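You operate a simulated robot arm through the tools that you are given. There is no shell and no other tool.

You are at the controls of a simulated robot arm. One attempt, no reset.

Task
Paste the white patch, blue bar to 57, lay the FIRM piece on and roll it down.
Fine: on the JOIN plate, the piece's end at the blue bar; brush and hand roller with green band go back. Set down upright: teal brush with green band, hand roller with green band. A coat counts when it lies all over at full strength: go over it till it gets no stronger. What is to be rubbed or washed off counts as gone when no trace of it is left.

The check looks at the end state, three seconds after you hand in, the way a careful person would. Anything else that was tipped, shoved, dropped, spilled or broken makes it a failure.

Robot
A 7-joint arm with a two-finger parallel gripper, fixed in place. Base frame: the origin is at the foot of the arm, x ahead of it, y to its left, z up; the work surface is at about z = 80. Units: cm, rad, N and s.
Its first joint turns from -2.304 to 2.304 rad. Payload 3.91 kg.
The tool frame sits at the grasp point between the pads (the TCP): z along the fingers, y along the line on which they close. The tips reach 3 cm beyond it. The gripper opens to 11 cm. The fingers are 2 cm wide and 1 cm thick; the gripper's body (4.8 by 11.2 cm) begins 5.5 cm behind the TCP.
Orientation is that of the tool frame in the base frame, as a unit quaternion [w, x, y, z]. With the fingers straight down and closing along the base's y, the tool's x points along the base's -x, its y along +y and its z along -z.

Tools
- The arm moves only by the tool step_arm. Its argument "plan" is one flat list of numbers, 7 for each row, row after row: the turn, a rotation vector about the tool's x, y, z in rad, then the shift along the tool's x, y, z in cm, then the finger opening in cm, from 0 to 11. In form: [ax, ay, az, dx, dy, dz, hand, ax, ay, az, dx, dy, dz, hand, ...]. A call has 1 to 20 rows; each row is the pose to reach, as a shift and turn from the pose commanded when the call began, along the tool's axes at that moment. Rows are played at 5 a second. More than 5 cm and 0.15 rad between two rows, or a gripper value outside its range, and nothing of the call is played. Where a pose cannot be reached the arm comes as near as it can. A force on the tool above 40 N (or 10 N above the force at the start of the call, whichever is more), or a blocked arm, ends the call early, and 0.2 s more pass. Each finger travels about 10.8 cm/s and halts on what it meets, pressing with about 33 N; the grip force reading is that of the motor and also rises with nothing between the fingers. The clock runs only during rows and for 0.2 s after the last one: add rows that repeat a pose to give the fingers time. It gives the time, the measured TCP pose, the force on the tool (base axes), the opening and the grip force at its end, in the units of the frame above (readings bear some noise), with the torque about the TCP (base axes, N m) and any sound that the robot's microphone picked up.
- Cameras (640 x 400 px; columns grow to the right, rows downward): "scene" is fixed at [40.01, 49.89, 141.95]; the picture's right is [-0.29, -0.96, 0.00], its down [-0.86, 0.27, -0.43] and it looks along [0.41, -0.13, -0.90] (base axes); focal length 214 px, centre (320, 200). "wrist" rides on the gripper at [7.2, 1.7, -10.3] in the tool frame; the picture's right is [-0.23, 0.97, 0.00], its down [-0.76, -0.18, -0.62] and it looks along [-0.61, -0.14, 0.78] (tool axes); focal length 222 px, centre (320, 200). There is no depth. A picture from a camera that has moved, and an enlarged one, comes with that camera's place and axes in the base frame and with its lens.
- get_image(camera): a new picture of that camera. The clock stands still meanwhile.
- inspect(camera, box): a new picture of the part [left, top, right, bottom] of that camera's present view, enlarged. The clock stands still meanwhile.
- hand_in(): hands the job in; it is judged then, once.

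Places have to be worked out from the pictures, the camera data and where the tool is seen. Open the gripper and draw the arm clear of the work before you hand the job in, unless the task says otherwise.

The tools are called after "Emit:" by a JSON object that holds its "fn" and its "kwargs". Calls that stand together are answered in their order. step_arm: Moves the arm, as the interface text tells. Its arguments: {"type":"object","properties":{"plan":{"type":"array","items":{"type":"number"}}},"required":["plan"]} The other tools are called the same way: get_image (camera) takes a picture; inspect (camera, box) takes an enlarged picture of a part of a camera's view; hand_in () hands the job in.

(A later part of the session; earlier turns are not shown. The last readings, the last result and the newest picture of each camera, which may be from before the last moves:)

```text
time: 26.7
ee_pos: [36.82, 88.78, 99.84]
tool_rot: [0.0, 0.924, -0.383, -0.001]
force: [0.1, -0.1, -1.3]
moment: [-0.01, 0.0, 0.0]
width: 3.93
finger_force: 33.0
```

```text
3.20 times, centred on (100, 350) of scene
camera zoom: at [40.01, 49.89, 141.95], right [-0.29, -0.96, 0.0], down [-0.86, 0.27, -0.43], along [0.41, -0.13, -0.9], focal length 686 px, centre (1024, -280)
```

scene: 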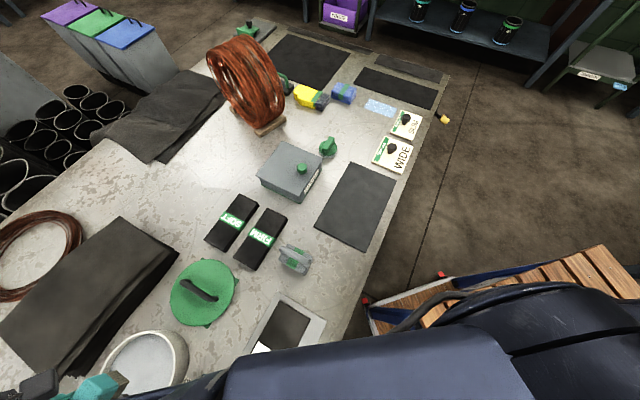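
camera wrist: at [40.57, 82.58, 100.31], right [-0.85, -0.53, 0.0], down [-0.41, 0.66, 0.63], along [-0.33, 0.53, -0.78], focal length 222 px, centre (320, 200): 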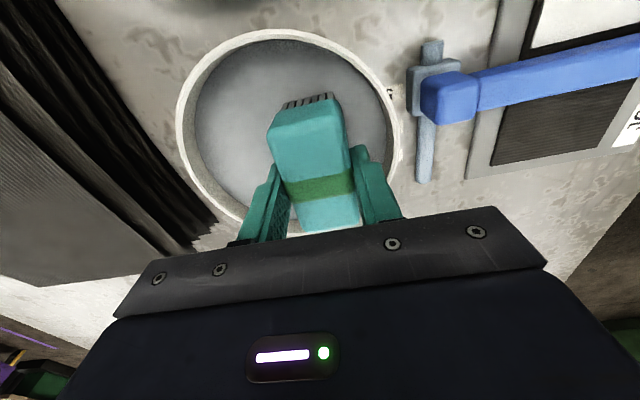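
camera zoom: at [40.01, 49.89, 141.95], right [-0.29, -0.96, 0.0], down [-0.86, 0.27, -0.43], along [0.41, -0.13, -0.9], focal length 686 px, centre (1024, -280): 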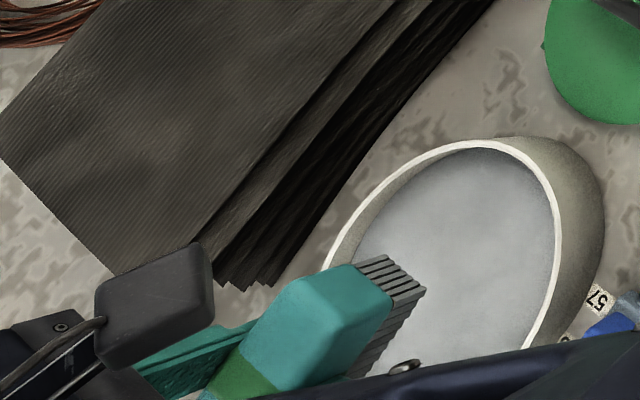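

The bristles have turned from brown to grey – loaded. Now I carry the brush over the white patch (p 21.4–34.6, q 64.5–73.2) and come down slowly to find contact.

Emit:
{"fn": "step_arm", "kwargs": {"plan": [0, 0, 0, 1.7, 4, 0, 2, 0, 0, 0, 3.4, 8, 0, 2, 0, 0, 0, 5.1, 12, 0, 2, 0, 0, 0, 6.8, 16, 1, 2, 0, 0, 0, 8.5, 19.9, 3, 2, 0, 0, 0, 8.5, 19.9, 7, 2, 0, 0, 0, 8.5, 19.9, 11, 2, 0, 0, 0, 8.5, 19.9, 12.5, 2, 0, 0, 0, 8.5, 19.9, 12.5, 2]}}

Emit:
{"fn": "get_image", "kwargs": {"camera": "wrist"}}

Emit:
{"fn": "inspect", "kwargs": {"camera": "scene", "box": [180, 280, 340, 400]}}

```text
time: 28.7
ee_pos: [28.42, 68.72, 87.11]
tool_rot: [-0.001, 0.924, -0.382, -0.001]
force: [-0.2, -0.2, -1.3]
moment: [0.0, -0.01, 0.01]
width: 3.93
finger_force: 32.8
```

```text
taken
camera wrist: at [32.38, 62.54, 97.51], right [-0.85, -0.53, 0.0], down [-0.41, 0.66, 0.62], along [-0.33, 0.53, -0.78], focal length 222 px, centre (320, 200)
```

wrist: 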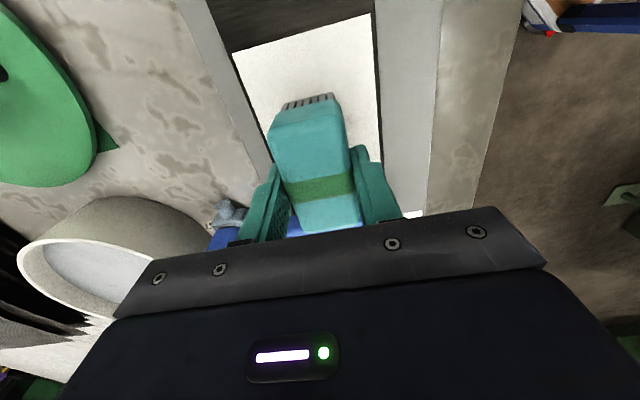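

```text
3.33 times, centred on (260, 340) of scene
camera zoom: at [40.01, 49.89, 141.95], right [-0.29, -0.96, 0.0], down [-0.86, 0.27, -0.43], along [0.41, -0.13, -0.9], focal length 715 px, centre (520, -267)
```

zoom: 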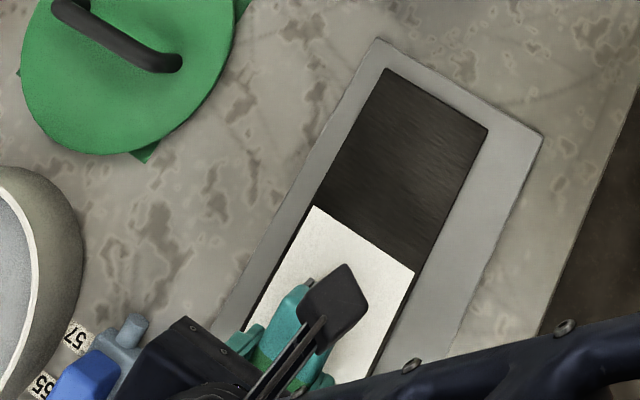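

I lower in small steps to find contact with the patch.

Emit:
{"fn": "step_arm", "kwargs": {"plan": [0, 0, 0, 0, 0, 0.4, 2, 0, 0, 0, 0, 0, 0.7, 2, 0, 0, 0, 0, 0, 0.9, 2, 0, 0, 0, 0, 0, 0.9, 2]}}

```text
time: 29.7
ee_pos: [28.58, 68.81, 86.53]
tool_rot: [-0.003, 0.924, -0.383, -0.002]
force: [-3.6, 2.1, 23.7]
moment: [-0.01, 0.1, 0.0]
width: 3.96
finger_force: 32.9
```

Contact is at TCP z≈86.6. I ease the pressure to about 10 N and brush round the patch, staying clear of the blue bar (edge at p=35).

Emit:
{"fn": "step_arm", "kwargs": {"plan": [0, 0, 0, -1.5, 0, -0.2, 2, 0, 0, 0, -2.9, 0, -0.2, 2, 0, 0, 0, -2.9, -1.2, -0.2, 2, 0, 0, 0, -2.9, -2.4, -0.2, 2, 0, 0, 0, -2.9, -1.2, -0.2, 2, 0, 0, 0, -2.9, 0, -0.2, 2, 0, 0, 0, -2.9, 1.4, -0.2, 2, 0, 0, 0, -2.9, 2.8, -0.2, 2, 0, 0, 0, -1.3, 2.8, -0.2, 2, 0, 0, 0, 0.3, 2.8, -0.2, 2, 0, 0, 0, 1.9, 2.8, -0.2, 2, 0, 0, 0, 3.3, 2.8, -0.2, 2, 0, 0, 0, 3.3, 1.4, -0.2, 2, 0, 0, 0, 3.3, 0, -0.2, 2, 0, 0, 0, 3.3, -1.2, -0.2, 2, 0, 0, 0, 3.3, -2.4, -0.2, 2, 0, 0, 0, 1.8, -2.4, -0.2, 2, 0, 0, 0, 0.2, -2.4, -0.2, 2, 0, 0, 0, -1.3, -2.4, -0.2, 2, 0, 0, 0, -2.9, -2.4, -0.2, 2]}}

Emit:
{"fn": "get_image", "kwargs": {"camera": "wrist"}}

Emit:
{"fn": "inspect", "kwargs": {"camera": "scene", "box": [180, 280, 340, 400]}}

```text
time: 33.9
ee_pos: [28.41, 72.41, 86.45]
tool_rot: [0.0, 0.924, -0.383, 0.0]
force: [1.1, -0.2, -0.9]
moment: [-0.01, 0.02, 0.02]
width: 3.93
finger_force: 32.9
```

```text
taken
camera wrist: at [32.12, 66.19, 96.84], right [-0.85, -0.53, 0.0], down [-0.41, 0.66, 0.62], along [-0.33, 0.53, -0.78], focal length 222 px, centre (320, 200)
```

wrist: 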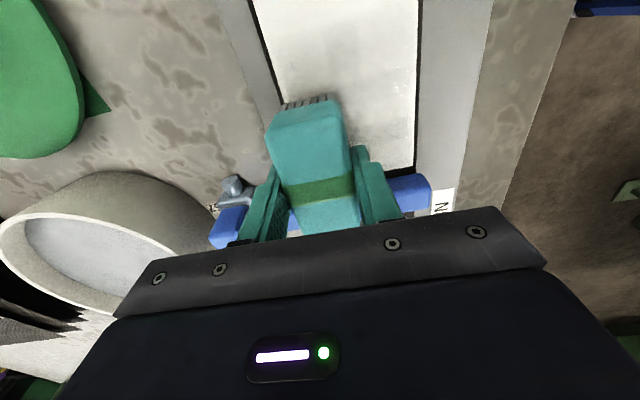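

```text
3.33 times, centred on (260, 340) of scene
camera zoom: at [40.01, 49.89, 141.95], right [-0.29, -0.96, 0.0], down [-0.86, 0.27, -0.43], along [0.41, -0.13, -0.9], focal length 715 px, centre (520, -267)
```

zoom: 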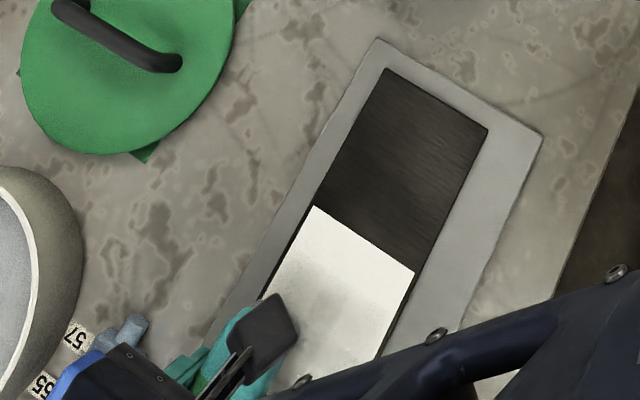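

Emit:
{"fn": "inspect", "kwargs": {"camera": "wrist", "box": [220, 0, 460, 150]}}

Emit:
{"fn": "step_arm", "kwargs": {"plan": [0, 0, 0, 0, 0, 0.15, 2, 0, 0, 0, 0, 0, 0.3, 2, 0, 0, 0, 0, 0, 0.3, 2]}}

```text
2.67 times, centred on (340, 75) of wrist
camera zoom: at [32.12, 66.19, 96.84], right [-0.85, -0.53, 0.0], down [-0.41, 0.66, 0.62], along [-0.33, 0.53, -0.78], focal length 592 px, centre (267, 533)
```

zoom: 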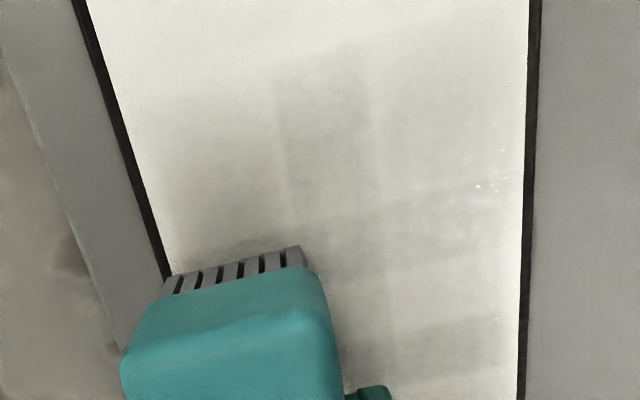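

```text
time: 34.7
ee_pos: [28.24, 72.51, 86.37]
tool_rot: [-0.003, 0.924, -0.383, -0.001]
force: [1.1, -5.5, 18.4]
moment: [-0.61, -0.33, 0.0]
width: 3.94
finger_force: 33.0
```

The coat is building faintly where contact was; the brush seems to need a bit lower. With about 15 N I brush the whole patch in lanes.

Emit:
{"fn": "step_arm", "kwargs": {"plan": [0, 0, 0, 0, 1, -0.05, 2, 0, 0, 0, 0, 2, -0.05, 2, 0, 0, 0, 0, 3, -0.05, 2, 0, 0, 0, 0, 4, -0.05, 2, 0, 0, 0, 0, 5.2, -0.05, 2, 0, 0, 0, 1.5, 5.2, -0.05, 2, 0, 0, 0, 3.1, 5.2, -0.05, 2, 0, 0, 0, 3.1, 4, -0.05, 2, 0, 0, 0, 3.1, 3, -0.05, 2, 0, 0, 0, 3.1, 2, -0.05, 2, 0, 0, 0, 3.1, 1, -0.05, 2, 0, 0, 0, 3.1, 0, -0.05, 2, 0, 0, 0, 4.6, 0, -0.05, 2, 0, 0, 0, 6.2, 0, -0.05, 2, 0, 0, 0, 6.2, 1.2, -0.05, 2, 0, 0, 0, 6.2, 2.5, -0.05, 2, 0, 0, 0, 6.2, 3.9, -0.05, 2, 0, 0, 0, 6.2, 5.2, -0.05, 2, 0, 0, 0, 4.6, 5.2, -0.05, 2, 0, 0, 0, 3.1, 5.2, -0.05, 2]}}

Emit:
{"fn": "inspect", "kwargs": {"camera": "scene", "box": [180, 280, 340, 400]}}

Emit:
{"fn": "inspect", "kwargs": {"camera": "wrist", "box": [200, 0, 440, 150]}}

```text
time: 38.9
ee_pos: [26.83, 66.67, 86.37]
tool_rot: [0.0, 0.924, -0.383, -0.001]
force: [-0.2, 0.9, -1.1]
moment: [-0.07, 0.01, -0.01]
width: 3.91
finger_force: 32.8
```

```text
3.33 times, centred on (260, 340) of scene
camera zoom: at [40.01, 49.89, 141.95], right [-0.29, -0.96, 0.0], down [-0.86, 0.27, -0.43], along [0.41, -0.13, -0.9], focal length 715 px, centre (520, -267)
```

zoom: 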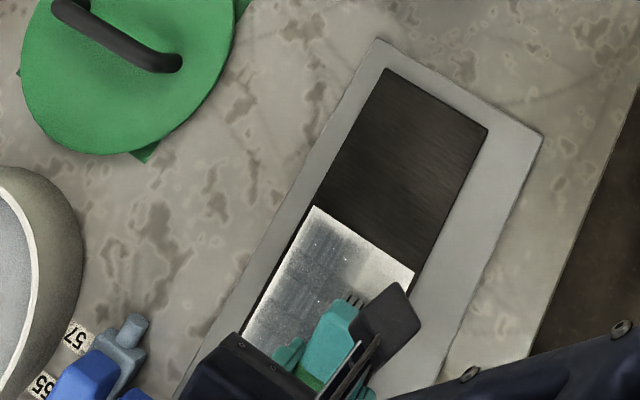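

```text
2.67 times, centred on (320, 75) of wrist
camera zoom: at [30.78, 60.42, 96.74], right [-0.85, -0.53, 0.0], down [-0.41, 0.66, 0.62], along [-0.33, 0.53, -0.78], focal length 592 px, centre (320, 533)
```

zoom: 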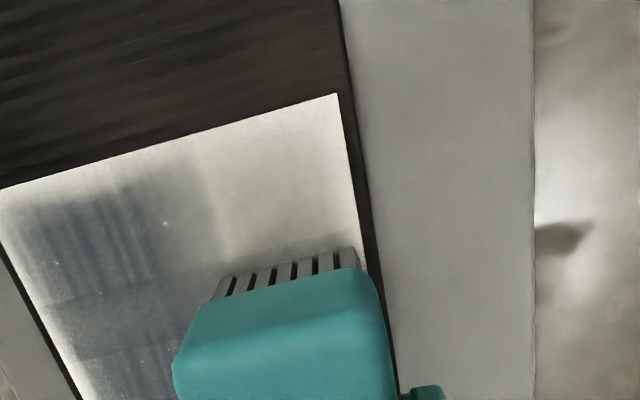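

The coat turns clearly grey where contact is firm, but contact was lost at the end. I press a bit lower and check the force.

Emit:
{"fn": "step_arm", "kwargs": {"plan": [0, 0, 0, 0, 0, 0.1, 2, 0, 0, 0, 0, 0, 0.2, 2, 0, 0, 0, 0, 0, 0.2, 2]}}

```text
time: 39.7
ee_pos: [26.73, 66.75, 86.33]
tool_rot: [-0.002, 0.924, -0.383, -0.001]
force: [0.6, 1.8, 16.7]
moment: [-0.34, -0.35, 0.0]
width: 3.95
finger_force: 33.7
```

About 17 N now. I keep this depth and go over the patch again.

Emit:
{"fn": "step_arm", "kwargs": {"plan": [0, 0, 0, -1.6, 0, 0.05, 2, 0, 0, 0, -3.2, 0, 0.05, 2, 0, 0, 0, -3.2, -1, 0.05, 2, 0, 0, 0, -3.2, -2, 0.05, 2, 0, 0, 0, -3.2, -3, 0.05, 2, 0, 0, 0, -3.2, -4, 0.05, 2, 0, 0, 0, -3.2, -5, 0.05, 2, 0, 0, 0, -1.6, -5, 0.05, 2, 0, 0, 0, 0, -5, 0.05, 2, 0, 0, 0, 1.6, -5, 0.05, 2, 0, 0, 0, 3.0, -5, 0.05, 2, 0, 0, 0, 3.0, -4, 0.05, 2, 0, 0, 0, 3.0, -3, 0.05, 2, 0, 0, 0, 3.0, -2, 0.05, 2, 0, 0, 0, 3.0, -1, 0.05, 2, 0, 0, 0, 3.0, 0.2, 0.05, 2, 0, 0, 0, 1.5, 0.2, 0.05, 2, 0, 0, 0, 1.5, -1.2, 0.05, 2, 0, 0, 0, 1.5, -2.6, 0.05, 2, 0, 0, 0, 1.5, -4, 0.05, 2]}}

Emit:
{"fn": "inspect", "kwargs": {"camera": "scene", "box": [180, 280, 340, 400]}}

Emit:
{"fn": "get_image", "kwargs": {"camera": "wrist"}}

```text
time: 43.9
ee_pos: [30.69, 68.44, 86.04]
tool_rot: [0.0, 0.924, -0.382, -0.001]
force: [-1.0, 0.3, -0.7]
moment: [-0.01, 0.0, 0.01]
width: 3.95
finger_force: 33.0
```

```text
3.33 times, centred on (260, 340) of scene
camera zoom: at [40.01, 49.89, 141.95], right [-0.29, -0.96, 0.0], down [-0.86, 0.27, -0.43], along [0.41, -0.13, -0.9], focal length 715 px, centre (520, -267)
```

zoom: 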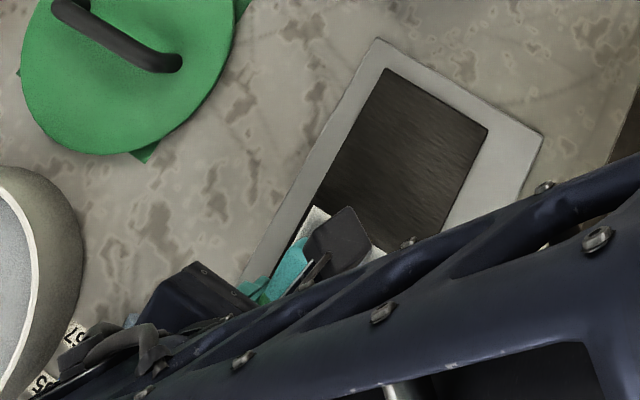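

```text
taken
camera wrist: at [34.61, 62.11, 96.48], right [-0.85, -0.53, 0.0], down [-0.41, 0.66, 0.62], along [-0.33, 0.53, -0.78], focal length 222 px, centre (320, 200)
```

wrist: 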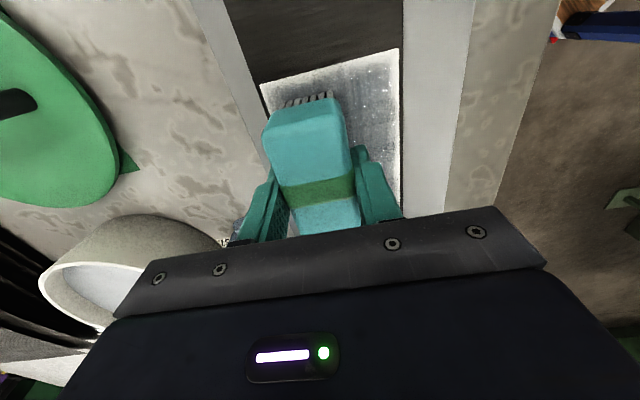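

Emit:
{"fn": "inspect", "kwargs": {"camera": "wrist", "box": [220, 40, 440, 240]}}

```text
2.00 times, centred on (330, 140) of wrist
camera zoom: at [34.61, 62.11, 96.48], right [-0.85, -0.53, 0.0], down [-0.41, 0.66, 0.62], along [-0.33, 0.53, -0.78], focal length 444 px, centre (300, 320)
```

zoom: 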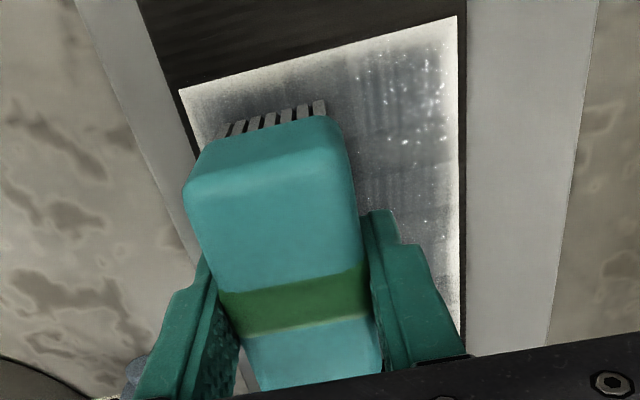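

The coat grows; the edges of the patch still show lighter. The brush seems to ride up slightly in the grip, so I find contact anew gently.

Emit:
{"fn": "step_arm", "kwargs": {"plan": [0, 0, 0, 0, 0, 0.1, 2, 0, 0, 0, 0, 0, 0.15, 2, 0, 0, 0, 0, 0, 0.15, 2]}}

```text
time: 44.7
ee_pos: [30.77, 68.38, 85.98]
tool_rot: [0.0, 0.924, -0.383, -0.001]
force: [0.7, -0.3, 0.1]
moment: [-0.07, 0.0, -0.01]
width: 3.97
finger_force: 32.9
```

Emit:
{"fn": "step_arm", "kwargs": {"plan": [0, 0, 0, 0, 0, 0.1, 2, 0, 0, 0, 0, 0, 0.15, 2, 0, 0, 0, 0, 0, 0.15, 2]}}

```text
time: 45.5
ee_pos: [30.74, 68.36, 85.88]
tool_rot: [-0.001, 0.924, -0.383, -0.002]
force: [0.8, -6.9, 23.2]
moment: [-0.22, 0.06, 0.0]
width: 3.95
finger_force: 32.8
```

Contact at TCP z≈86.0 now (23 N). I go round the edges of the patch with slightly less pressure, lowering slightly as I go to keep contact.

Emit:
{"fn": "step_arm", "kwargs": {"plan": [0, 0, 0, 1, -0.8, -0.06, 2, 0, 0, 0, 2, -1.6, -0.05, 2, 0, 0, 0, 2, -0.6, -0.04, 2, 0, 0, 0, 2, 0.6, -0.03, 2, 0, 0, 0, 2, 1.8, -0.02, 2, 0, 0, 0, 2, 3.0, -0.01, 2, 0, 0, 0, 2, 4.0, 0, 2, 0, 0, 0, 2, 4.7, 0.01, 2, 0, 0, 0, 0.5, 4.7, 0.02, 2, 0, 0, 0, -1, 4.7, 0.03, 2, 0, 0, 0, -2.5, 4.7, 0.04, 2, 0, 0, 0, -4, 4.7, 0.05, 2, 0, 0, 0, -4.9, 4.7, 0.06, 2, 0, 0, 0, -4.9, 3.5, 0.07, 2, 0, 0, 0, -4.9, 2.2, 0.08, 2, 0, 0, 0, -4.9, 0.9, 0.09, 2, 0, 0, 0, -4.9, -0.4, 0.1, 2, 0, 0, 0, -4.9, -1.6, 0.11, 2, 0, 0, 0, -3.4, -1.6, 0.12, 2, 0, 0, 0, -1.9, -1.6, 0.13, 2]}}

Emit:
{"fn": "get_image", "kwargs": {"camera": "wrist"}}

```text
time: 49.7
ee_pos: [30.43, 70.82, 85.75]
tool_rot: [0.0, 0.924, -0.382, 0.0]
force: [-0.2, 0.2, -0.5]
moment: [-0.01, 0.03, 0.02]
width: 3.96
finger_force: 32.3
```

```text
taken
camera wrist: at [34.33, 64.58, 95.98], right [-0.85, -0.53, 0.0], down [-0.41, 0.66, 0.62], along [-0.33, 0.53, -0.78], focal length 222 px, centre (320, 200)
```

wrist: 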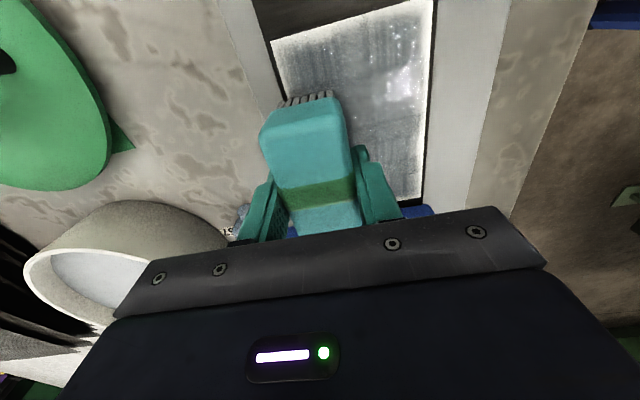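

I lift the brush and back off to view the whole patch.

Emit:
{"fn": "step_arm", "kwargs": {"plan": [0, 0, 0, 0, 0, -3, 2, 0, 0, 0, 2, 0, -7, 2, 0, 0, 0, 6, 0, -10, 2, 0, 0, 0, 10, 0, -13, 2, 0, 0, 0, 12, 0, -13, 2]}}

Emit:
{"fn": "get_image", "kwargs": {"camera": "wrist"}}

Emit:
{"fn": "get_image", "kwargs": {"camera": "scene"}}

```text
time: 50.9
ee_pos: [38.9, 62.32, 98.7]
tool_rot: [-0.001, 0.924, -0.382, -0.001]
force: [-0.5, 0.5, -1.2]
moment: [0.03, 0.0, -0.03]
width: 3.93
finger_force: 32.5
```

```text
taken
camera wrist: at [42.83, 56.06, 109.11], right [-0.85, -0.53, 0.0], down [-0.41, 0.66, 0.62], along [-0.33, 0.53, -0.78], focal length 222 px, centre (320, 200)
```

wrist: 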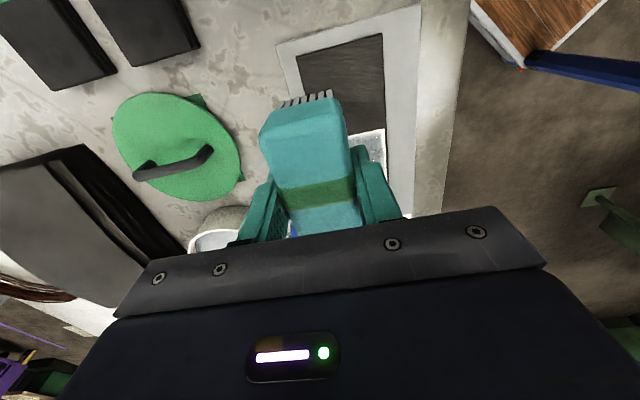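

```text
taken
```

scene: 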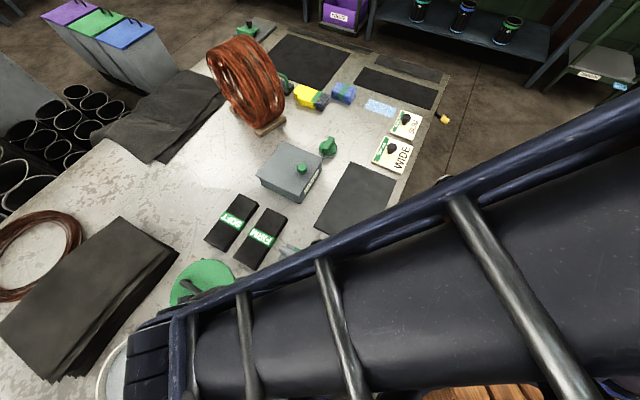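

The brush itself hides the patch here; I move so that the camera is right above the patch.

Emit:
{"fn": "step_arm", "kwargs": {"plan": [0, 0, 0, -4, 0.5, -3, 2, 0, 0, 0, -8, 1, -6, 2, 0, 0, 0, -12, 1.5, -8, 2, 0, 0, 0, -14, 2, -8, 2, 0, 0, 0, -14, 2, -8, 2]}}

Emit:
{"fn": "inspect", "kwargs": {"camera": "wrist", "box": [220, 0, 420, 130]}}

```text
refused: row 1 steps farther than a row can; nothing moved
```

```text
3.08 times, centred on (320, 65) of wrist
camera zoom: at [42.83, 56.06, 109.11], right [-0.85, -0.53, 0.0], down [-0.41, 0.66, 0.62], along [-0.33, 0.53, -0.78], focal length 684 px, centre (320, 615)
```

zoom: 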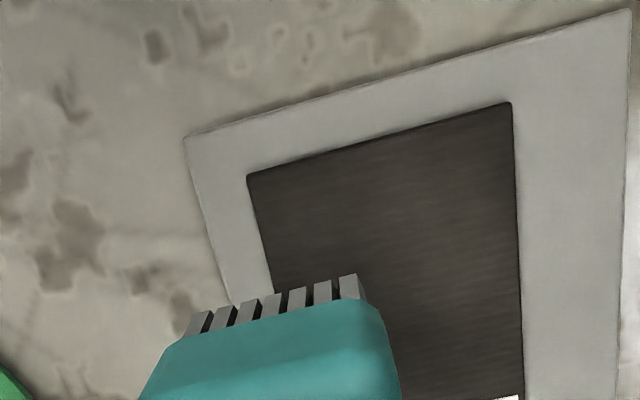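

The step was slightly too long; I use shorter rows.

Emit:
{"fn": "step_arm", "kwargs": {"plan": [0, 0, 0, -3, 0.4, -2, 2, 0, 0, 0, -6, 0.8, -4, 2, 0, 0, 0, -9, 1.2, -6, 2, 0, 0, 0, -12, 1.6, -7, 2, 0, 0, 0, -14, 2, -7, 2, 0, 0, 0, -14, 2, -7, 2]}}

Emit:
{"fn": "inspect", "kwargs": {"camera": "wrist", "box": [220, 0, 420, 130]}}

```text
time: 52.3
ee_pos: [27.75, 70.87, 105.65]
tool_rot: [0.0, 0.924, -0.383, -0.001]
force: [-0.4, -1.4, -1.5]
moment: [0.01, 0.06, 0.0]
width: 3.93
finger_force: 33.7
```

```text
3.08 times, centred on (320, 65) of wrist
camera zoom: at [31.64, 64.64, 116.02], right [-0.85, -0.53, 0.0], down [-0.41, 0.66, 0.62], along [-0.33, 0.53, -0.78], focal length 684 px, centre (320, 615)
```

zoom: 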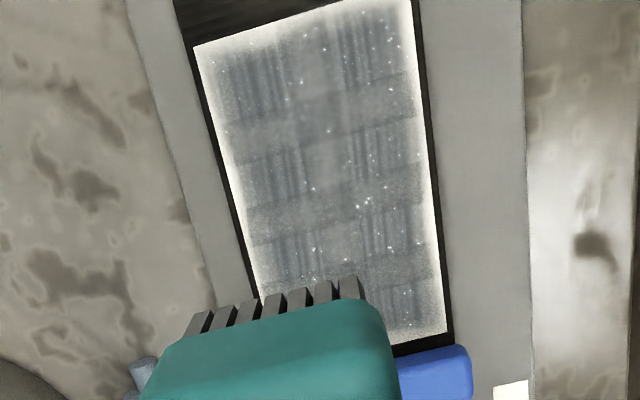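

The middle is coated grey, but a rim of about 0.8 cm all round is still too light. I re-dip the brush in the pot and then work the edges with steady contact.

Emit:
{"fn": "step_arm", "kwargs": {"plan": [0, 0, 0, -1.3, -3.9, 1, 2, 0, 0, 0, -2.6, -7.8, 2, 2, 0, 0, 0, -3.9, -11.6, 3, 2, 0, 0, 0, -5.2, -15.4, 4, 2, 0, 0, 0, -6.3, -19.1, 5, 2, 0, 0, 0, -6.3, -19.1, 9, 2, 0, 0, 0, -6.3, -19.1, 13, 2, 0, 0, 0, -6.3, -19.1, 16, 2, 0, 0, 0, -6.3, -19.1, 16.6, 2, 0, 0, 0, -6.3, -19.1, 16.6, 2]}}

Emit:
{"fn": "get_image", "kwargs": {"camera": "scene"}}

```text
time: 54.5
ee_pos: [36.7, 88.89, 89.0]
tool_rot: [-0.001, 0.924, -0.382, -0.001]
force: [0.6, 0.1, -1.1]
moment: [0.01, 0.02, 0.0]
width: 3.96
finger_force: 32.7
```

```text
taken
```

scene: 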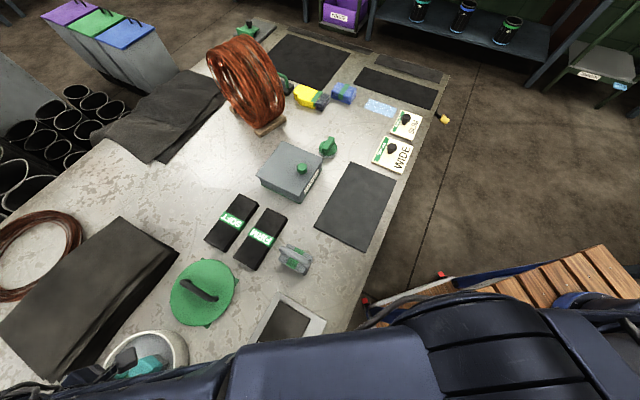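

Not touching the paste yet; I lower a few millimetres more.

Emit:
{"fn": "step_arm", "kwargs": {"plan": [0, 0, 0, 0, 0, 0.15, 2, 0, 0, 0, 0, 0, 0.3, 2, 0, 0, 0, 0, 0, 0.3, 2]}}

```text
time: 55.3
ee_pos: [36.72, 88.76, 88.74]
tool_rot: [0.0, 0.924, -0.383, -0.001]
force: [-0.3, -1.2, 1.5]
moment: [-0.13, -0.04, -0.04]
width: 3.93
finger_force: 33.2
```

Light contact with the paste. I press a touch more, hold, then carry the brush back over the patch.

Emit:
{"fn": "step_arm", "kwargs": {"plan": [0, 0, 0, 0, 0, 0.1, 2, 0, 0, 0, 0, 0, 0.1, 2, 0, 0, 0, 0, 0, 0.1, 2, 0, 0, 0, 0, 0, -3, 2, 0, 0, 0, 0, 0, -7, 2, 0, 0, 0, 1.5, 4, -9, 2, 0, 0, 0, 3.5, 8, -9, 2, 0, 0, 0, 5.5, 12, -9, 2, 0, 0, 0, 7.5, 15.5, -8, 2, 0, 0, 0, 9.5, 18, -5, 2, 0, 0, 0, 11.5, 20, -2, 2, 0, 0, 0, 12, 21.5, 1.5, 2, 0, 0, 0, 12, 21.5, 2.8, 2]}}

Emit:
{"fn": "get_image", "kwargs": {"camera": "wrist"}}

```text
time: 58.1
ee_pos: [29.99, 65.15, 86.01]
tool_rot: [0.0, 0.924, -0.382, -0.001]
force: [0.1, 0.3, -0.5]
moment: [0.06, 0.01, 0.0]
width: 3.97
finger_force: 32.5
```

```text
taken
camera wrist: at [33.82, 58.92, 96.37], right [-0.85, -0.53, 0.0], down [-0.41, 0.66, 0.63], along [-0.33, 0.53, -0.78], focal length 222 px, centre (320, 200)
```

wrist: 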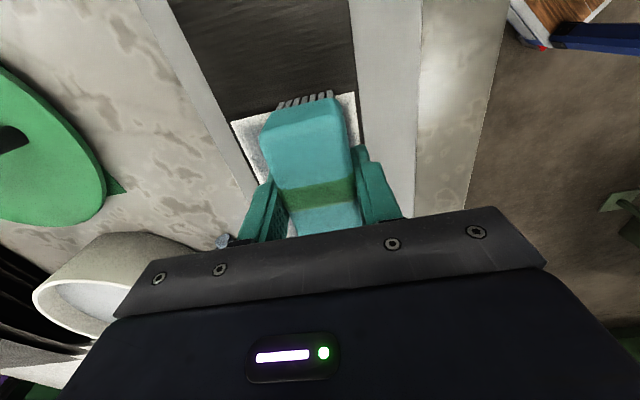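

The bristles reach just past the patch's near edge here. I lower to contact.

Emit:
{"fn": "step_arm", "kwargs": {"plan": [0, 0, 0, 0, 0, 0.3, 2, 0, 0, 0, 0, 0, 0.5, 2, 0, 0, 0, 0, 0, 0.6, 2, 0, 0, 0, 0, 0, 0.6, 2]}}

```text
time: 59.1
ee_pos: [29.91, 65.22, 85.49]
tool_rot: [-0.001, 0.924, -0.381, -0.002]
force: [-4.2, -3.0, 24.5]
moment: [-0.1, 0.16, -0.01]
width: 3.96
finger_force: 33.1
```

24 N at z=85.49. I ease slightly and go all the way around the edges.

Emit:
{"fn": "step_arm", "kwargs": {"plan": [0, 0, 0, 0.3, 1, -0.08, 2, 0, 0, 0, 0.3, 2, -0.07, 2, 0, 0, 0, 0.3, 0.7, -0.06, 2, 0, 0, 0, 0.3, -0.7, -0.05, 2, 0, 0, 0, 0.3, -2.1, -0.04, 2, 0, 0, 0, 0.3, -3.5, -0.03, 2, 0, 0, 0, 0.3, -4.5, -0.02, 2, 0, 0, 0, -1.1, -4.5, -0.01, 2, 0, 0, 0, -2.6, -4.5, 0, 2, 0, 0, 0, -4.1, -4.5, 0.01, 2, 0, 0, 0, -5.6, -4.5, 0.02, 2, 0, 0, 0, -7.0, -4.5, 0.03, 2, 0, 0, 0, -7.0, -3.2, 0.04, 2, 0, 0, 0, -7.0, -1.9, 0.05, 2, 0, 0, 0, -7.0, -0.6, 0.06, 2, 0, 0, 0, -7.0, 0.7, 0.07, 2, 0, 0, 0, -7.0, 2.0, 0.08, 2, 0, 0, 0, -5.5, 2, 0.09, 2, 0, 0, 0, -4.0, 2, 0.1, 2, 0, 0, 0, -2.5, 2, 0.11, 2]}}

Emit:
{"fn": "get_image", "kwargs": {"camera": "wrist"}}

```text
time: 63.3
ee_pos: [26.93, 65.29, 85.16]
tool_rot: [0.0, 0.924, -0.382, -0.001]
force: [-7.6, 6.1, 17.3]
moment: [0.22, 0.31, -0.02]
width: 3.94
finger_force: 33.4
```

```text
taken
camera wrist: at [30.74, 59.04, 95.55], right [-0.85, -0.53, 0.0], down [-0.41, 0.66, 0.62], along [-0.33, 0.53, -0.78], focal length 222 px, centre (320, 200)
```

wrist: 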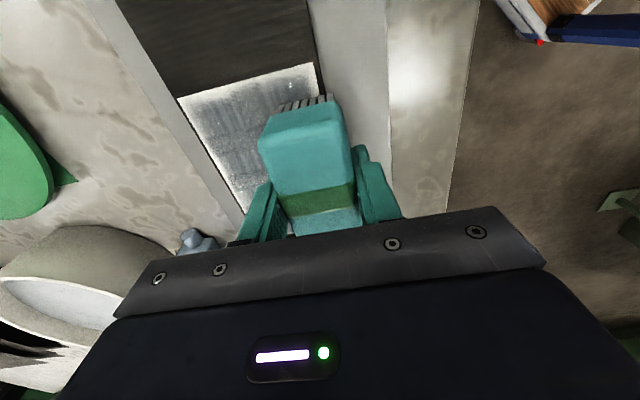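

Good contact (17 N), but the brush has ridden up about 1.4 cm in the grip. While it stands on the patch I open briefly, raise the fingers and grip it anew.

Emit:
{"fn": "step_arm", "kwargs": {"plan": [0, 0, 0, 0, 0, -0.15, 2, 0, 0, 0, 0, 0, -0.2, 2, 0, 0, 0, 0, 0, -0.2, 5, 0, 0, 0, 0, 0, -0.2, 6, 0, 0, 0, 0, 0, -0.9, 6, 0, 0, 0, 0, 0, -1.5, 6, 0, 0, 0, 0, 0, -1.5, 6, 0, 0, 0, 0, 0, -1.5, 4.5, 0, 0, 0, 0, 0, -1.5, 3, 0, 0, 0, 0, 0, -1.5, 2, 0, 0, 0, 0, 0, -1.5, 2]}}

Emit:
{"fn": "inspect", "kwargs": {"camera": "wrist", "box": [160, 40, 440, 240]}}

```text
time: 65.7
ee_pos: [26.89, 65.39, 86.76]
tool_rot: [-0.001, 0.924, -0.383, -0.001]
force: [-1.2, -0.7, 0.1]
moment: [-0.05, -0.03, -0.06]
width: 3.92
finger_force: 33.4
```

```text
2.00 times, centred on (300, 140) of wrist
camera zoom: at [30.71, 59.2, 97.09], right [-0.85, -0.53, 0.0], down [-0.41, 0.66, 0.62], along [-0.33, 0.53, -0.78], focal length 444 px, centre (360, 320)
```

zoom: 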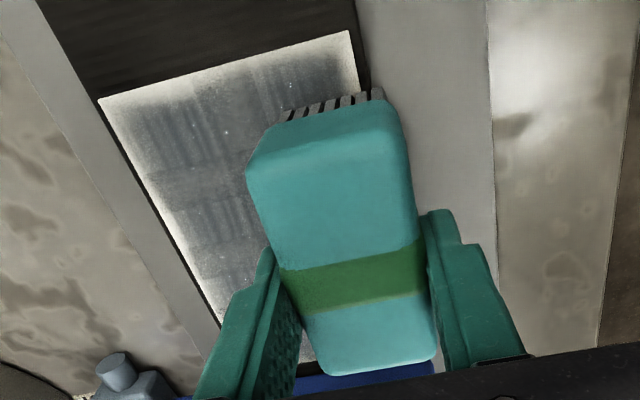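

Re-gripped; contact height is now TCP z≈86.75. I go round the edges again with about 10 N.

Emit:
{"fn": "step_arm", "kwargs": {"plan": [0, 0, 0, 1.4, 0.15, 0.14, 2, 0, 0, 0, 2.8, 0.15, 0.15, 2, 0, 0, 0, 2.8, -1.25, 0.15, 2, 0, 0, 0, 2.8, -2.65, 0.15, 2, 0, 0, 0, 2.8, -4.05, 0.16, 2, 0, 0, 0, 2.8, -5.45, 0.16, 2, 0, 0, 0, 2.8, -6.75, 0.16, 2, 0, 0, 0, 1.4, -6.75, 0.17, 2, 0, 0, 0, 0, -6.75, 0.17, 2, 0, 0, 0, -1.5, -6.75, 0.17, 2, 0, 0, 0, -3, -6.75, 0.18, 2, 0, 0, 0, -4.7, -6.75, 0.18, 2, 0, 0, 0, -4.7, -5.35, 0.18, 2, 0, 0, 0, -4.7, -3.95, 0.19, 2, 0, 0, 0, -4.7, -2.55, 0.19, 2, 0, 0, 0, -4.7, -1.15, 0.19, 2, 0, 0, 0, -4.7, 0.15, 0.2, 2, 0, 0, 0, -3, 0.15, 0.2, 2, 0, 0, 0, -1.3, 0.15, 0.2, 2, 0, 0, 0, 0.4, 0.15, 0.2, 2]}}

Emit:
{"fn": "inspect", "kwargs": {"camera": "wrist", "box": [160, 40, 440, 240]}}

```text
time: 69.9
ee_pos: [27.0, 65.05, 86.65]
tool_rot: [0.0, 0.924, -0.383, -0.001]
force: [-2.3, 1.6, 3.6]
moment: [0.1, 0.21, -0.01]
width: 3.96
finger_force: 33.5
```

```text
2.00 times, centred on (300, 140) of wrist
camera zoom: at [30.9, 58.82, 97.0], right [-0.85, -0.53, 0.0], down [-0.41, 0.66, 0.62], along [-0.33, 0.53, -0.78], focal length 444 px, centre (360, 320)
```

zoom: 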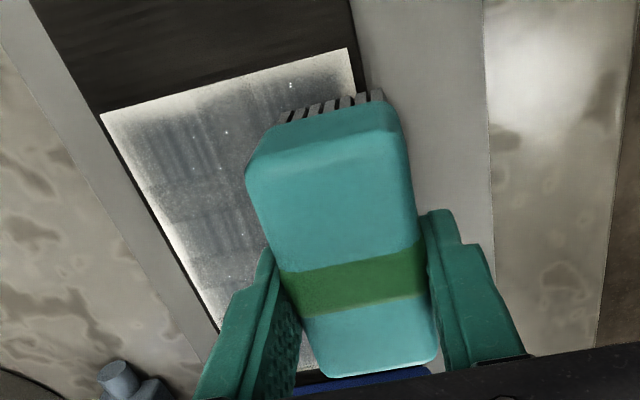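

Contact is steady now. I take one more loop slightly further out to fill the rim.

Emit:
{"fn": "step_arm", "kwargs": {"plan": [0, 0, 0, 1.4, 0.4, 0.03, 2, 0, 0, 0, 2.8, 0.4, 0.04, 2, 0, 0, 0, 2.8, -1, 0.04, 2, 0, 0, 0, 2.8, -2.4, 0.04, 2, 0, 0, 0, 2.8, -3.8, 0.05, 2, 0, 0, 0, 2.8, -5.2, 0.05, 2, 0, 0, 0, 2.8, -6.5, 0.05, 2, 0, 0, 0, 2.8, -7.4, 0.05, 2, 0, 0, 0, 1.4, -7.4, 0.06, 2, 0, 0, 0, 0, -7.4, 0.06, 2, 0, 0, 0, -1.5, -7.4, 0.06, 2, 0, 0, 0, -3, -7.4, 0.07, 2, 0, 0, 0, -5.1, -7.4, 0.07, 2, 0, 0, 0, -5.15, -6, 0.07, 2, 0, 0, 0, -5.15, -4.5, 0.08, 2, 0, 0, 0, -5.15, -3, 0.08, 2, 0, 0, 0, -5.15, -1.4, 0.08, 2, 0, 0, 0, -5.15, 0.4, 0.09, 2, 0, 0, 0, -3.1, 0.4, 0.09, 2, 0, 0, 0, -1, 0.4, 0.09, 2]}}

Emit:
{"fn": "step_arm", "kwargs": {"plan": [0, 0, 0, 0, 0, -3, 2, 0, 0, 0, 0, -2, -7, 2, 0, 0, 0, -1, -4, -11, 2, 0, 0, 0, -2.5, -4, -15, 2, 0, 0, 0, -2.5, -4, -19, 2, 0, 0, 0, -2.5, -4, -19, 2]}}

Emit:
{"fn": "inspect", "kwargs": {"camera": "wrist", "box": [220, 0, 420, 130]}}

```text
time: 74.1
ee_pos: [26.07, 65.63, 86.51]
tool_rot: [-0.001, 0.924, -0.382, -0.002]
force: [-6.2, 4.4, 15.2]
moment: [0.23, 0.16, -0.14]
width: 3.98
finger_force: 32.9
```

```text
time: 75.5
ee_pos: [26.97, 69.7, 105.53]
tool_rot: [0.0, 0.924, -0.383, -0.001]
force: [-0.3, 0.2, -0.5]
moment: [-0.02, 0.03, 0.01]
width: 3.93
finger_force: 32.6
```

```text
3.08 times, centred on (320, 65) of wrist
camera zoom: at [30.88, 63.46, 115.85], right [-0.85, -0.53, 0.0], down [-0.41, 0.66, 0.62], along [-0.33, 0.53, -0.78], focal length 684 px, centre (320, 615)
```

zoom: 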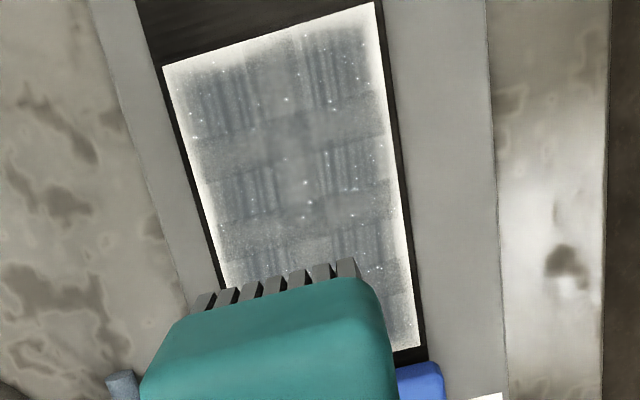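

Emit:
{"fn": "inspect", "kwargs": {"camera": "wrist", "box": [260, 0, 360, 65]}}

Emit:
{"fn": "inspect", "kwargs": {"camera": "wrist", "box": [270, 50, 370, 120]}}

```text
6.15 times, centred on (310, 32) of wrist
camera zoom: at [30.88, 63.46, 115.85], right [-0.85, -0.53, 0.0], down [-0.41, 0.66, 0.62], along [-0.33, 0.53, -0.78], focal length 1367 px, centre (382, 1231)
```

zoom: 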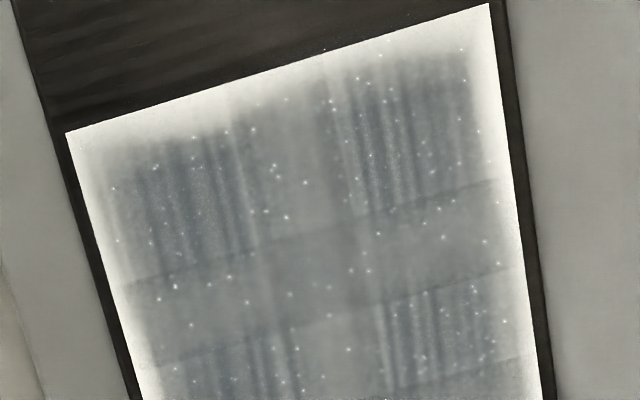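

```text
5.71 times, centred on (320, 85) of wrist
camera zoom: at [30.88, 63.46, 115.85], right [-0.85, -0.53, 0.0], down [-0.41, 0.66, 0.62], along [-0.33, 0.53, -0.78], focal length 1269 px, centre (320, 857)
```

zoom: 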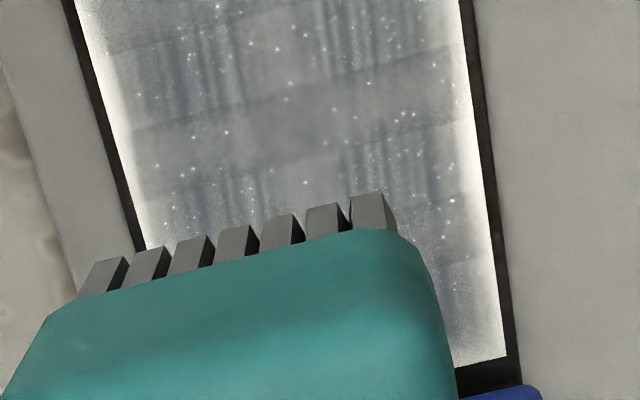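

The interior is well coated, but it still fades within ~0.8 cm of the edges. I go back and run slower strokes with the brush centred further out over the near edge and sides.

Emit:
{"fn": "step_arm", "kwargs": {"plan": [0, 0, 0, 2.5, 1.2, 4, 2, 0, 0, 0, 5, 2.4, 8, 2, 0, 0, 0, 7.4, 3.4, 12, 2, 0, 0, 0, 7.4, 3.4, 16, 2, 0, 0, 0, 7.4, 3.4, 18.3, 2, 0, 0, 0, 7.4, 3.4, 18.9, 2, 0, 0, 0, 7.4, 3.4, 19.05, 2, 0, 0, 0, 7.4, 3.4, 19.05, 2]}}

Emit:
{"fn": "get_image", "kwargs": {"camera": "wrist"}}

```text
time: 77.3
ee_pos: [29.77, 62.4, 86.31]
tool_rot: [-0.001, 0.924, -0.382, -0.001]
force: [-4.4, -6.4, 24.0]
moment: [-0.15, 0.2, 0.08]
width: 3.95
finger_force: 32.7
```

```text
taken
camera wrist: at [33.69, 56.19, 96.75], right [-0.85, -0.53, 0.0], down [-0.41, 0.66, 0.63], along [-0.33, 0.53, -0.78], focal length 222 px, centre (320, 200)
```

wrist: 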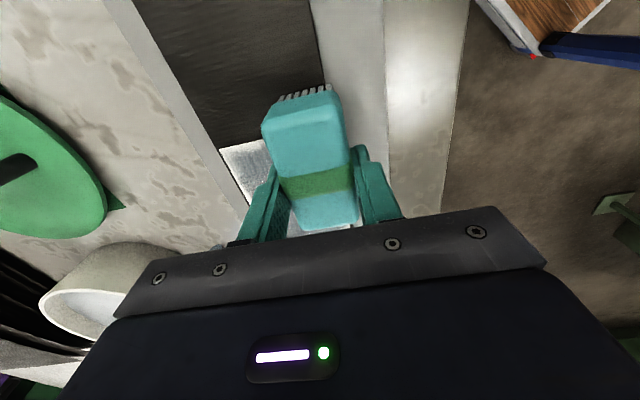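

Good contact over the near edge. I back off a little and run a slow stroke along the near edge and the far-side edge.

Emit:
{"fn": "step_arm", "kwargs": {"plan": [0, 0, 0, 0, 0.8, -0.1, 2, 0, 0, 0, 0, 0, -0.1, 2, 0, 0, 0, 0, -0.8, -0.09, 2, 0, 0, 0, 0, -1.6, -0.09, 2, 0, 0, 0, 0, -2.4, -0.09, 2, 0, 0, 0, 0, -3.2, -0.08, 2, 0, 0, 0, 0, -4.0, -0.08, 2, 0, 0, 0, 0, -4.8, -0.08, 2, 0, 0, 0, 0, -5.6, -0.07, 2, 0, 0, 0, 0, -6.4, -0.07, 2, 0, 0, 0, 0, -7.2, -0.07, 2, 0, 0, 0, 0, -7.9, -0.06, 2, 0, 0, 0, -1, -7.9, -0.06, 2, 0, 0, 0, -2, -7.9, -0.06, 2, 0, 0, 0, -3, -7.9, -0.05, 2, 0, 0, 0, -4, -7.9, -0.05, 2, 0, 0, 0, -5, -7.9, -0.05, 2, 0, 0, 0, -6, -7.9, -0.04, 2, 0, 0, 0, -7, -7.9, -0.04, 2, 0, 0, 0, -8, -7.9, -0.04, 2]}}

Emit:
{"fn": "get_image", "kwargs": {"camera": "wrist"}}

```text
time: 81.5
ee_pos: [29.66, 73.65, 86.46]
tool_rot: [-0.001, 0.924, -0.383, -0.001]
force: [0.5, -0.2, -0.9]
moment: [0.02, 0.01, 0.0]
width: 3.93
finger_force: 33.4
```

```text
taken
camera wrist: at [33.62, 67.46, 96.81], right [-0.85, -0.53, 0.0], down [-0.41, 0.66, 0.62], along [-0.33, 0.53, -0.78], focal length 222 px, centre (320, 200)
```

wrist: 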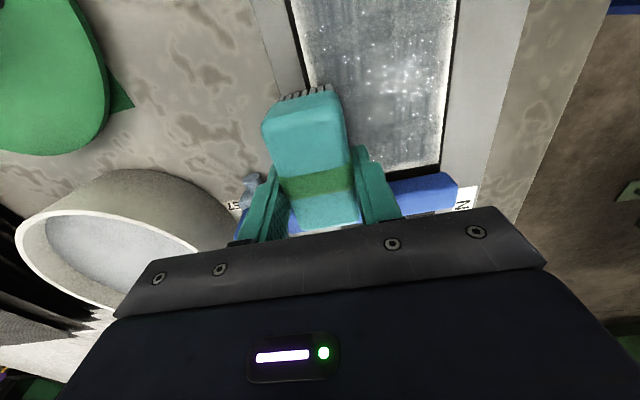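

Contact was lost again toward the end (arm hysteresis). I lower 0.15 cm and do the bar-side edge and the remaining side.

Emit:
{"fn": "step_arm", "kwargs": {"plan": [0, 0, 0, 0, 0, 0.15, 2, 0, 0, 0, -0.8, 0, 0.15, 2, 0, 0, 0, -0.8, 0.9, 0.15, 2, 0, 0, 0, -0.8, 1.8, 0.15, 2, 0, 0, 0, -0.8, 2.7, 0.15, 2, 0, 0, 0, -0.8, 3.6, 0.16, 2, 0, 0, 0, -0.8, 4.5, 0.16, 2, 0, 0, 0, -0.8, 5.4, 0.16, 2, 0, 0, 0, -0.8, 6.3, 0.17, 2, 0, 0, 0, -0.8, 7.2, 0.17, 2, 0, 0, 0, -0.8, 8.1, 0.17, 2, 0, 0, 0, -0.8, 8.8, 0.18, 2, 0, 0, 0, 0.2, 8.8, 0.18, 2, 0, 0, 0, 1.2, 8.8, 0.18, 2, 0, 0, 0, 2.2, 8.8, 0.19, 2, 0, 0, 0, 3.2, 8.8, 0.19, 2, 0, 0, 0, 4.2, 8.8, 0.19, 2, 0, 0, 0, 5.2, 8.8, 0.2, 2, 0, 0, 0, 6.2, 8.8, 0.2, 2, 0, 0, 0, 7.2, 8.8, 0.2, 2]}}

Emit:
{"fn": "get_image", "kwargs": {"camera": "wrist"}}

```text
time: 85.7
ee_pos: [28.77, 62.4, 86.25]
tool_rot: [0.0, 0.924, -0.383, -0.001]
force: [-6.2, 6.6, 12.8]
moment: [0.28, 0.28, -0.04]
width: 3.97
finger_force: 32.7
```

```text
taken
camera wrist: at [32.57, 56.15, 96.61], right [-0.85, -0.53, 0.0], down [-0.41, 0.66, 0.62], along [-0.33, 0.53, -0.78], focal length 222 px, centre (320, 200)
```

wrist: 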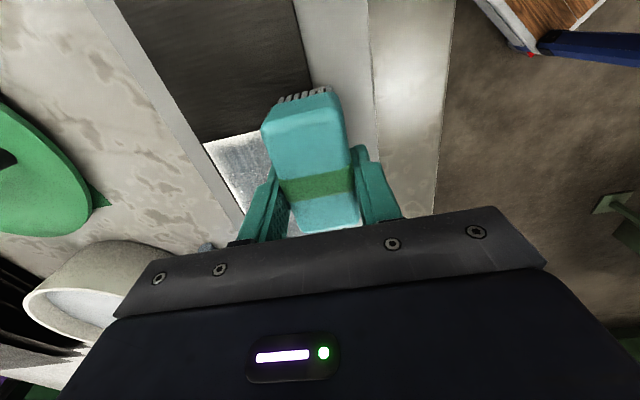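

Contact held (13 N). I continue along the near edge and the opposite side edge with contact.

Emit:
{"fn": "step_arm", "kwargs": {"plan": [0, 0, 0, 0.8, 0, 0.02, 2, 0, 0, 0, 0.8, -0.9, 0.03, 2, 0, 0, 0, 0.8, -1.8, 0.03, 2, 0, 0, 0, 0.8, -2.7, 0.04, 2, 0, 0, 0, 0.8, -3.6, 0.04, 2, 0, 0, 0, 0.8, -4.5, 0.05, 2, 0, 0, 0, 0.8, -5.4, 0.05, 2, 0, 0, 0, 0.8, -6.3, 0.06, 2, 0, 0, 0, 0.8, -7.2, 0.06, 2, 0, 0, 0, 0.8, -8.0, 0.07, 2, 0, 0, 0, 0.8, -8.7, 0.07, 2, 0, 0, 0, -0.2, -8.7, 0.08, 2, 0, 0, 0, -1.2, -8.7, 0.08, 2, 0, 0, 0, -2.2, -8.7, 0.09, 2, 0, 0, 0, -3.2, -8.7, 0.09, 2, 0, 0, 0, -4.2, -8.7, 0.1, 2, 0, 0, 0, -5.2, -8.7, 0.1, 2, 0, 0, 0, -6.2, -8.7, 0.11, 2, 0, 0, 0, -7.2, -8.7, 0.11, 2, 0, 0, 0, -8.0, -8.7, 0.12, 2]}}

Emit:
{"fn": "step_arm", "kwargs": {"plan": [0, 0, 0, 0, 0, -3, 2, 0, 0, 0, 0, 0, -7, 2, 0, 0, 0, 0, 1, -11, 2, 0, 0, 0, 0, 2.5, -15, 2, 0, 0, 0, 0, 4, -19, 2, 0, 0, 0, 0, 4, -19, 2]}}

Emit:
{"fn": "inspect", "kwargs": {"camera": "wrist", "box": [220, 0, 420, 130]}}

```text
time: 89.9
ee_pos: [29.15, 74.3, 86.06]
tool_rot: [-0.001, 0.924, -0.383, -0.001]
force: [6.9, -8.1, 16.1]
moment: [-0.18, 0.07, 0.11]
width: 3.95
finger_force: 32.9
```

```text
time: 91.3
ee_pos: [26.41, 71.43, 105.21]
tool_rot: [-0.001, 0.924, -0.383, -0.001]
force: [0.8, -0.5, -1.5]
moment: [0.01, -0.01, 0.0]
width: 3.95
finger_force: 32.8
```

```text
3.08 times, centred on (320, 65) of wrist
camera zoom: at [30.29, 65.11, 115.51], right [-0.85, -0.53, 0.0], down [-0.41, 0.66, 0.62], along [-0.33, 0.53, -0.78], focal length 684 px, centre (320, 615)
```

zoom: 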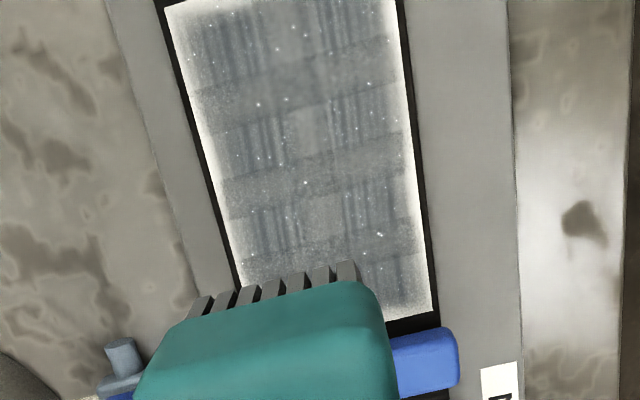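

Emit:
{"fn": "inspect", "kwargs": {"camera": "wrist", "box": [260, 0, 360, 60]}}

Emit:
{"fn": "inspect", "kwargs": {"camera": "wrist", "box": [280, 50, 380, 110]}}

```text
6.40 times, centred on (310, 30) of wrist
camera zoom: at [30.29, 65.11, 115.51], right [-0.85, -0.53, 0.0], down [-0.41, 0.66, 0.62], along [-0.33, 0.53, -0.78], focal length 1422 px, centre (384, 1288)
```

zoom: 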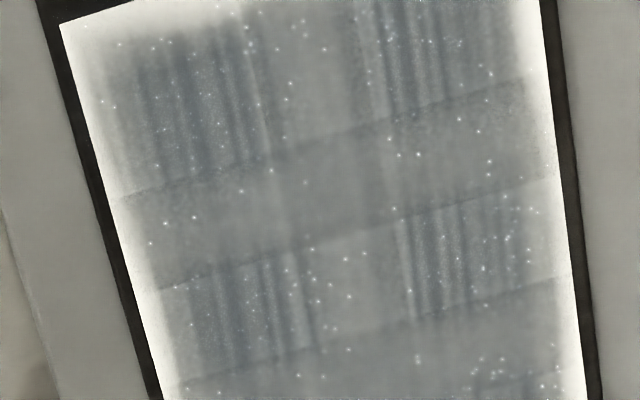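

```text
6.40 times, centred on (330, 80) of wrist
camera zoom: at [30.29, 65.11, 115.51], right [-0.85, -0.53, 0.0], down [-0.41, 0.66, 0.62], along [-0.33, 0.53, -0.78], focal length 1422 px, centre (256, 968)
```

zoom: 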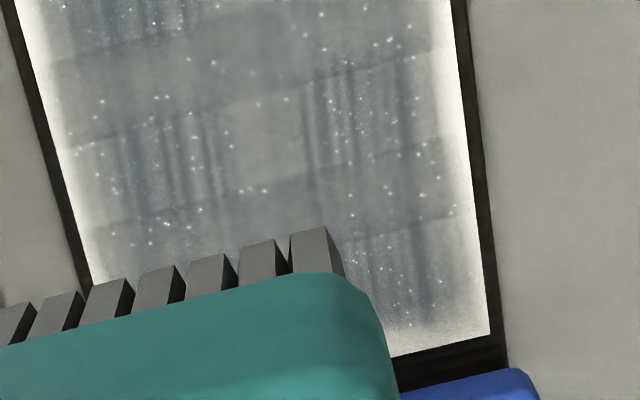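

Edges improved but still fade near the rim. I re-dip for fresh paste and then do further slow passes with the brush centred on each edge.

Emit:
{"fn": "step_arm", "kwargs": {"plan": [0, 0, 0, -1, -4, 1, 2, 0, 0, 0, -2, -8, 2, 2, 0, 0, 0, -3, -12, 3, 2, 0, 0, 0, -4, -16, 4, 2, 0, 0, 0, -4.9, -19.6, 5, 2, 0, 0, 0, -4.9, -19.6, 9, 2, 0, 0, 0, -4.9, -19.6, 13, 2, 0, 0, 0, -4.9, -19.6, 15.5, 2, 0, 0, 0, -4.9, -19.6, 16, 2, 0, 0, 0, -4.9, -19.6, 16, 2]}}

```text
time: 93.5
ee_pos: [36.76, 88.82, 89.37]
tool_rot: [-0.001, 0.924, -0.383, -0.001]
force: [0.3, 1.3, 8.0]
moment: [0.19, 0.19, 0.01]
width: 3.96
finger_force: 32.9
```

Dipped with 8 N. Now back to the patch, starting at the edge on the robot's side.

Emit:
{"fn": "step_arm", "kwargs": {"plan": [0, 0, 0, 0, 0, 0, 2, 0, 0, 0, 0, 0, -4, 2, 0, 0, 0, 0, 0, -8, 2, 0, 0, 0, 1, 4.5, -9, 2, 0, 0, 0, 2, 9, -9, 2, 0, 0, 0, 3, 13.5, -9, 2, 0, 0, 0, 4, 18, -8, 2, 0, 0, 0, 5, 22, -6, 2, 0, 0, 0, 5.3, 24.6, -2.5, 2, 0, 0, 0, 5.3, 24.6, 1, 2, 0, 0, 0, 5.3, 24.6, 2.6, 2, 0, 0, 0, 5.3, 24.6, 2.6, 2]}}

Emit:
{"fn": "step_arm", "kwargs": {"plan": [0, 0, 0, 0, 0, 0.2, 2, 0, 0, 0, 0, 0, 0.4, 2, 0, 0, 0, 0, 0, 0.5, 2, 0, 0, 0, 0, 0, 0.5, 2]}}

Emit:
{"fn": "get_image", "kwargs": {"camera": "wrist"}}

```text
time: 96.1
ee_pos: [23.18, 67.39, 86.54]
tool_rot: [0.0, 0.924, -0.383, -0.001]
force: [0.1, 0.0, -0.5]
moment: [0.05, -0.01, -0.02]
width: 3.96
finger_force: 32.8
```

```text
time: 97.1
ee_pos: [23.15, 67.55, 86.15]
tool_rot: [-0.001, 0.924, -0.383, -0.001]
force: [0.3, -5.5, 9.7]
moment: [0.07, 0.13, 0.01]
width: 3.94
finger_force: 33.2
```

```text
taken
camera wrist: at [27.03, 61.17, 96.47], right [-0.85, -0.53, 0.0], down [-0.41, 0.66, 0.63], along [-0.33, 0.53, -0.78], focal length 222 px, centre (320, 200)
```

wrist: 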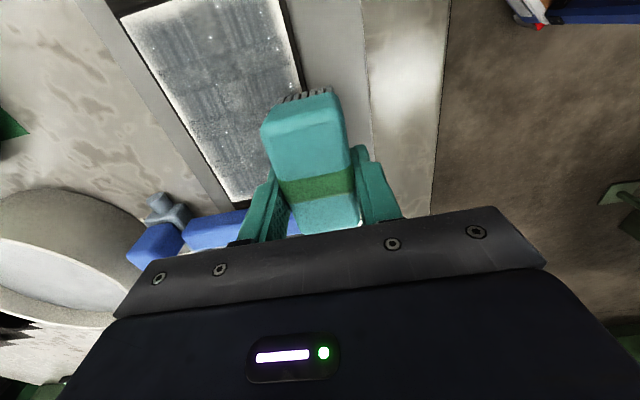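

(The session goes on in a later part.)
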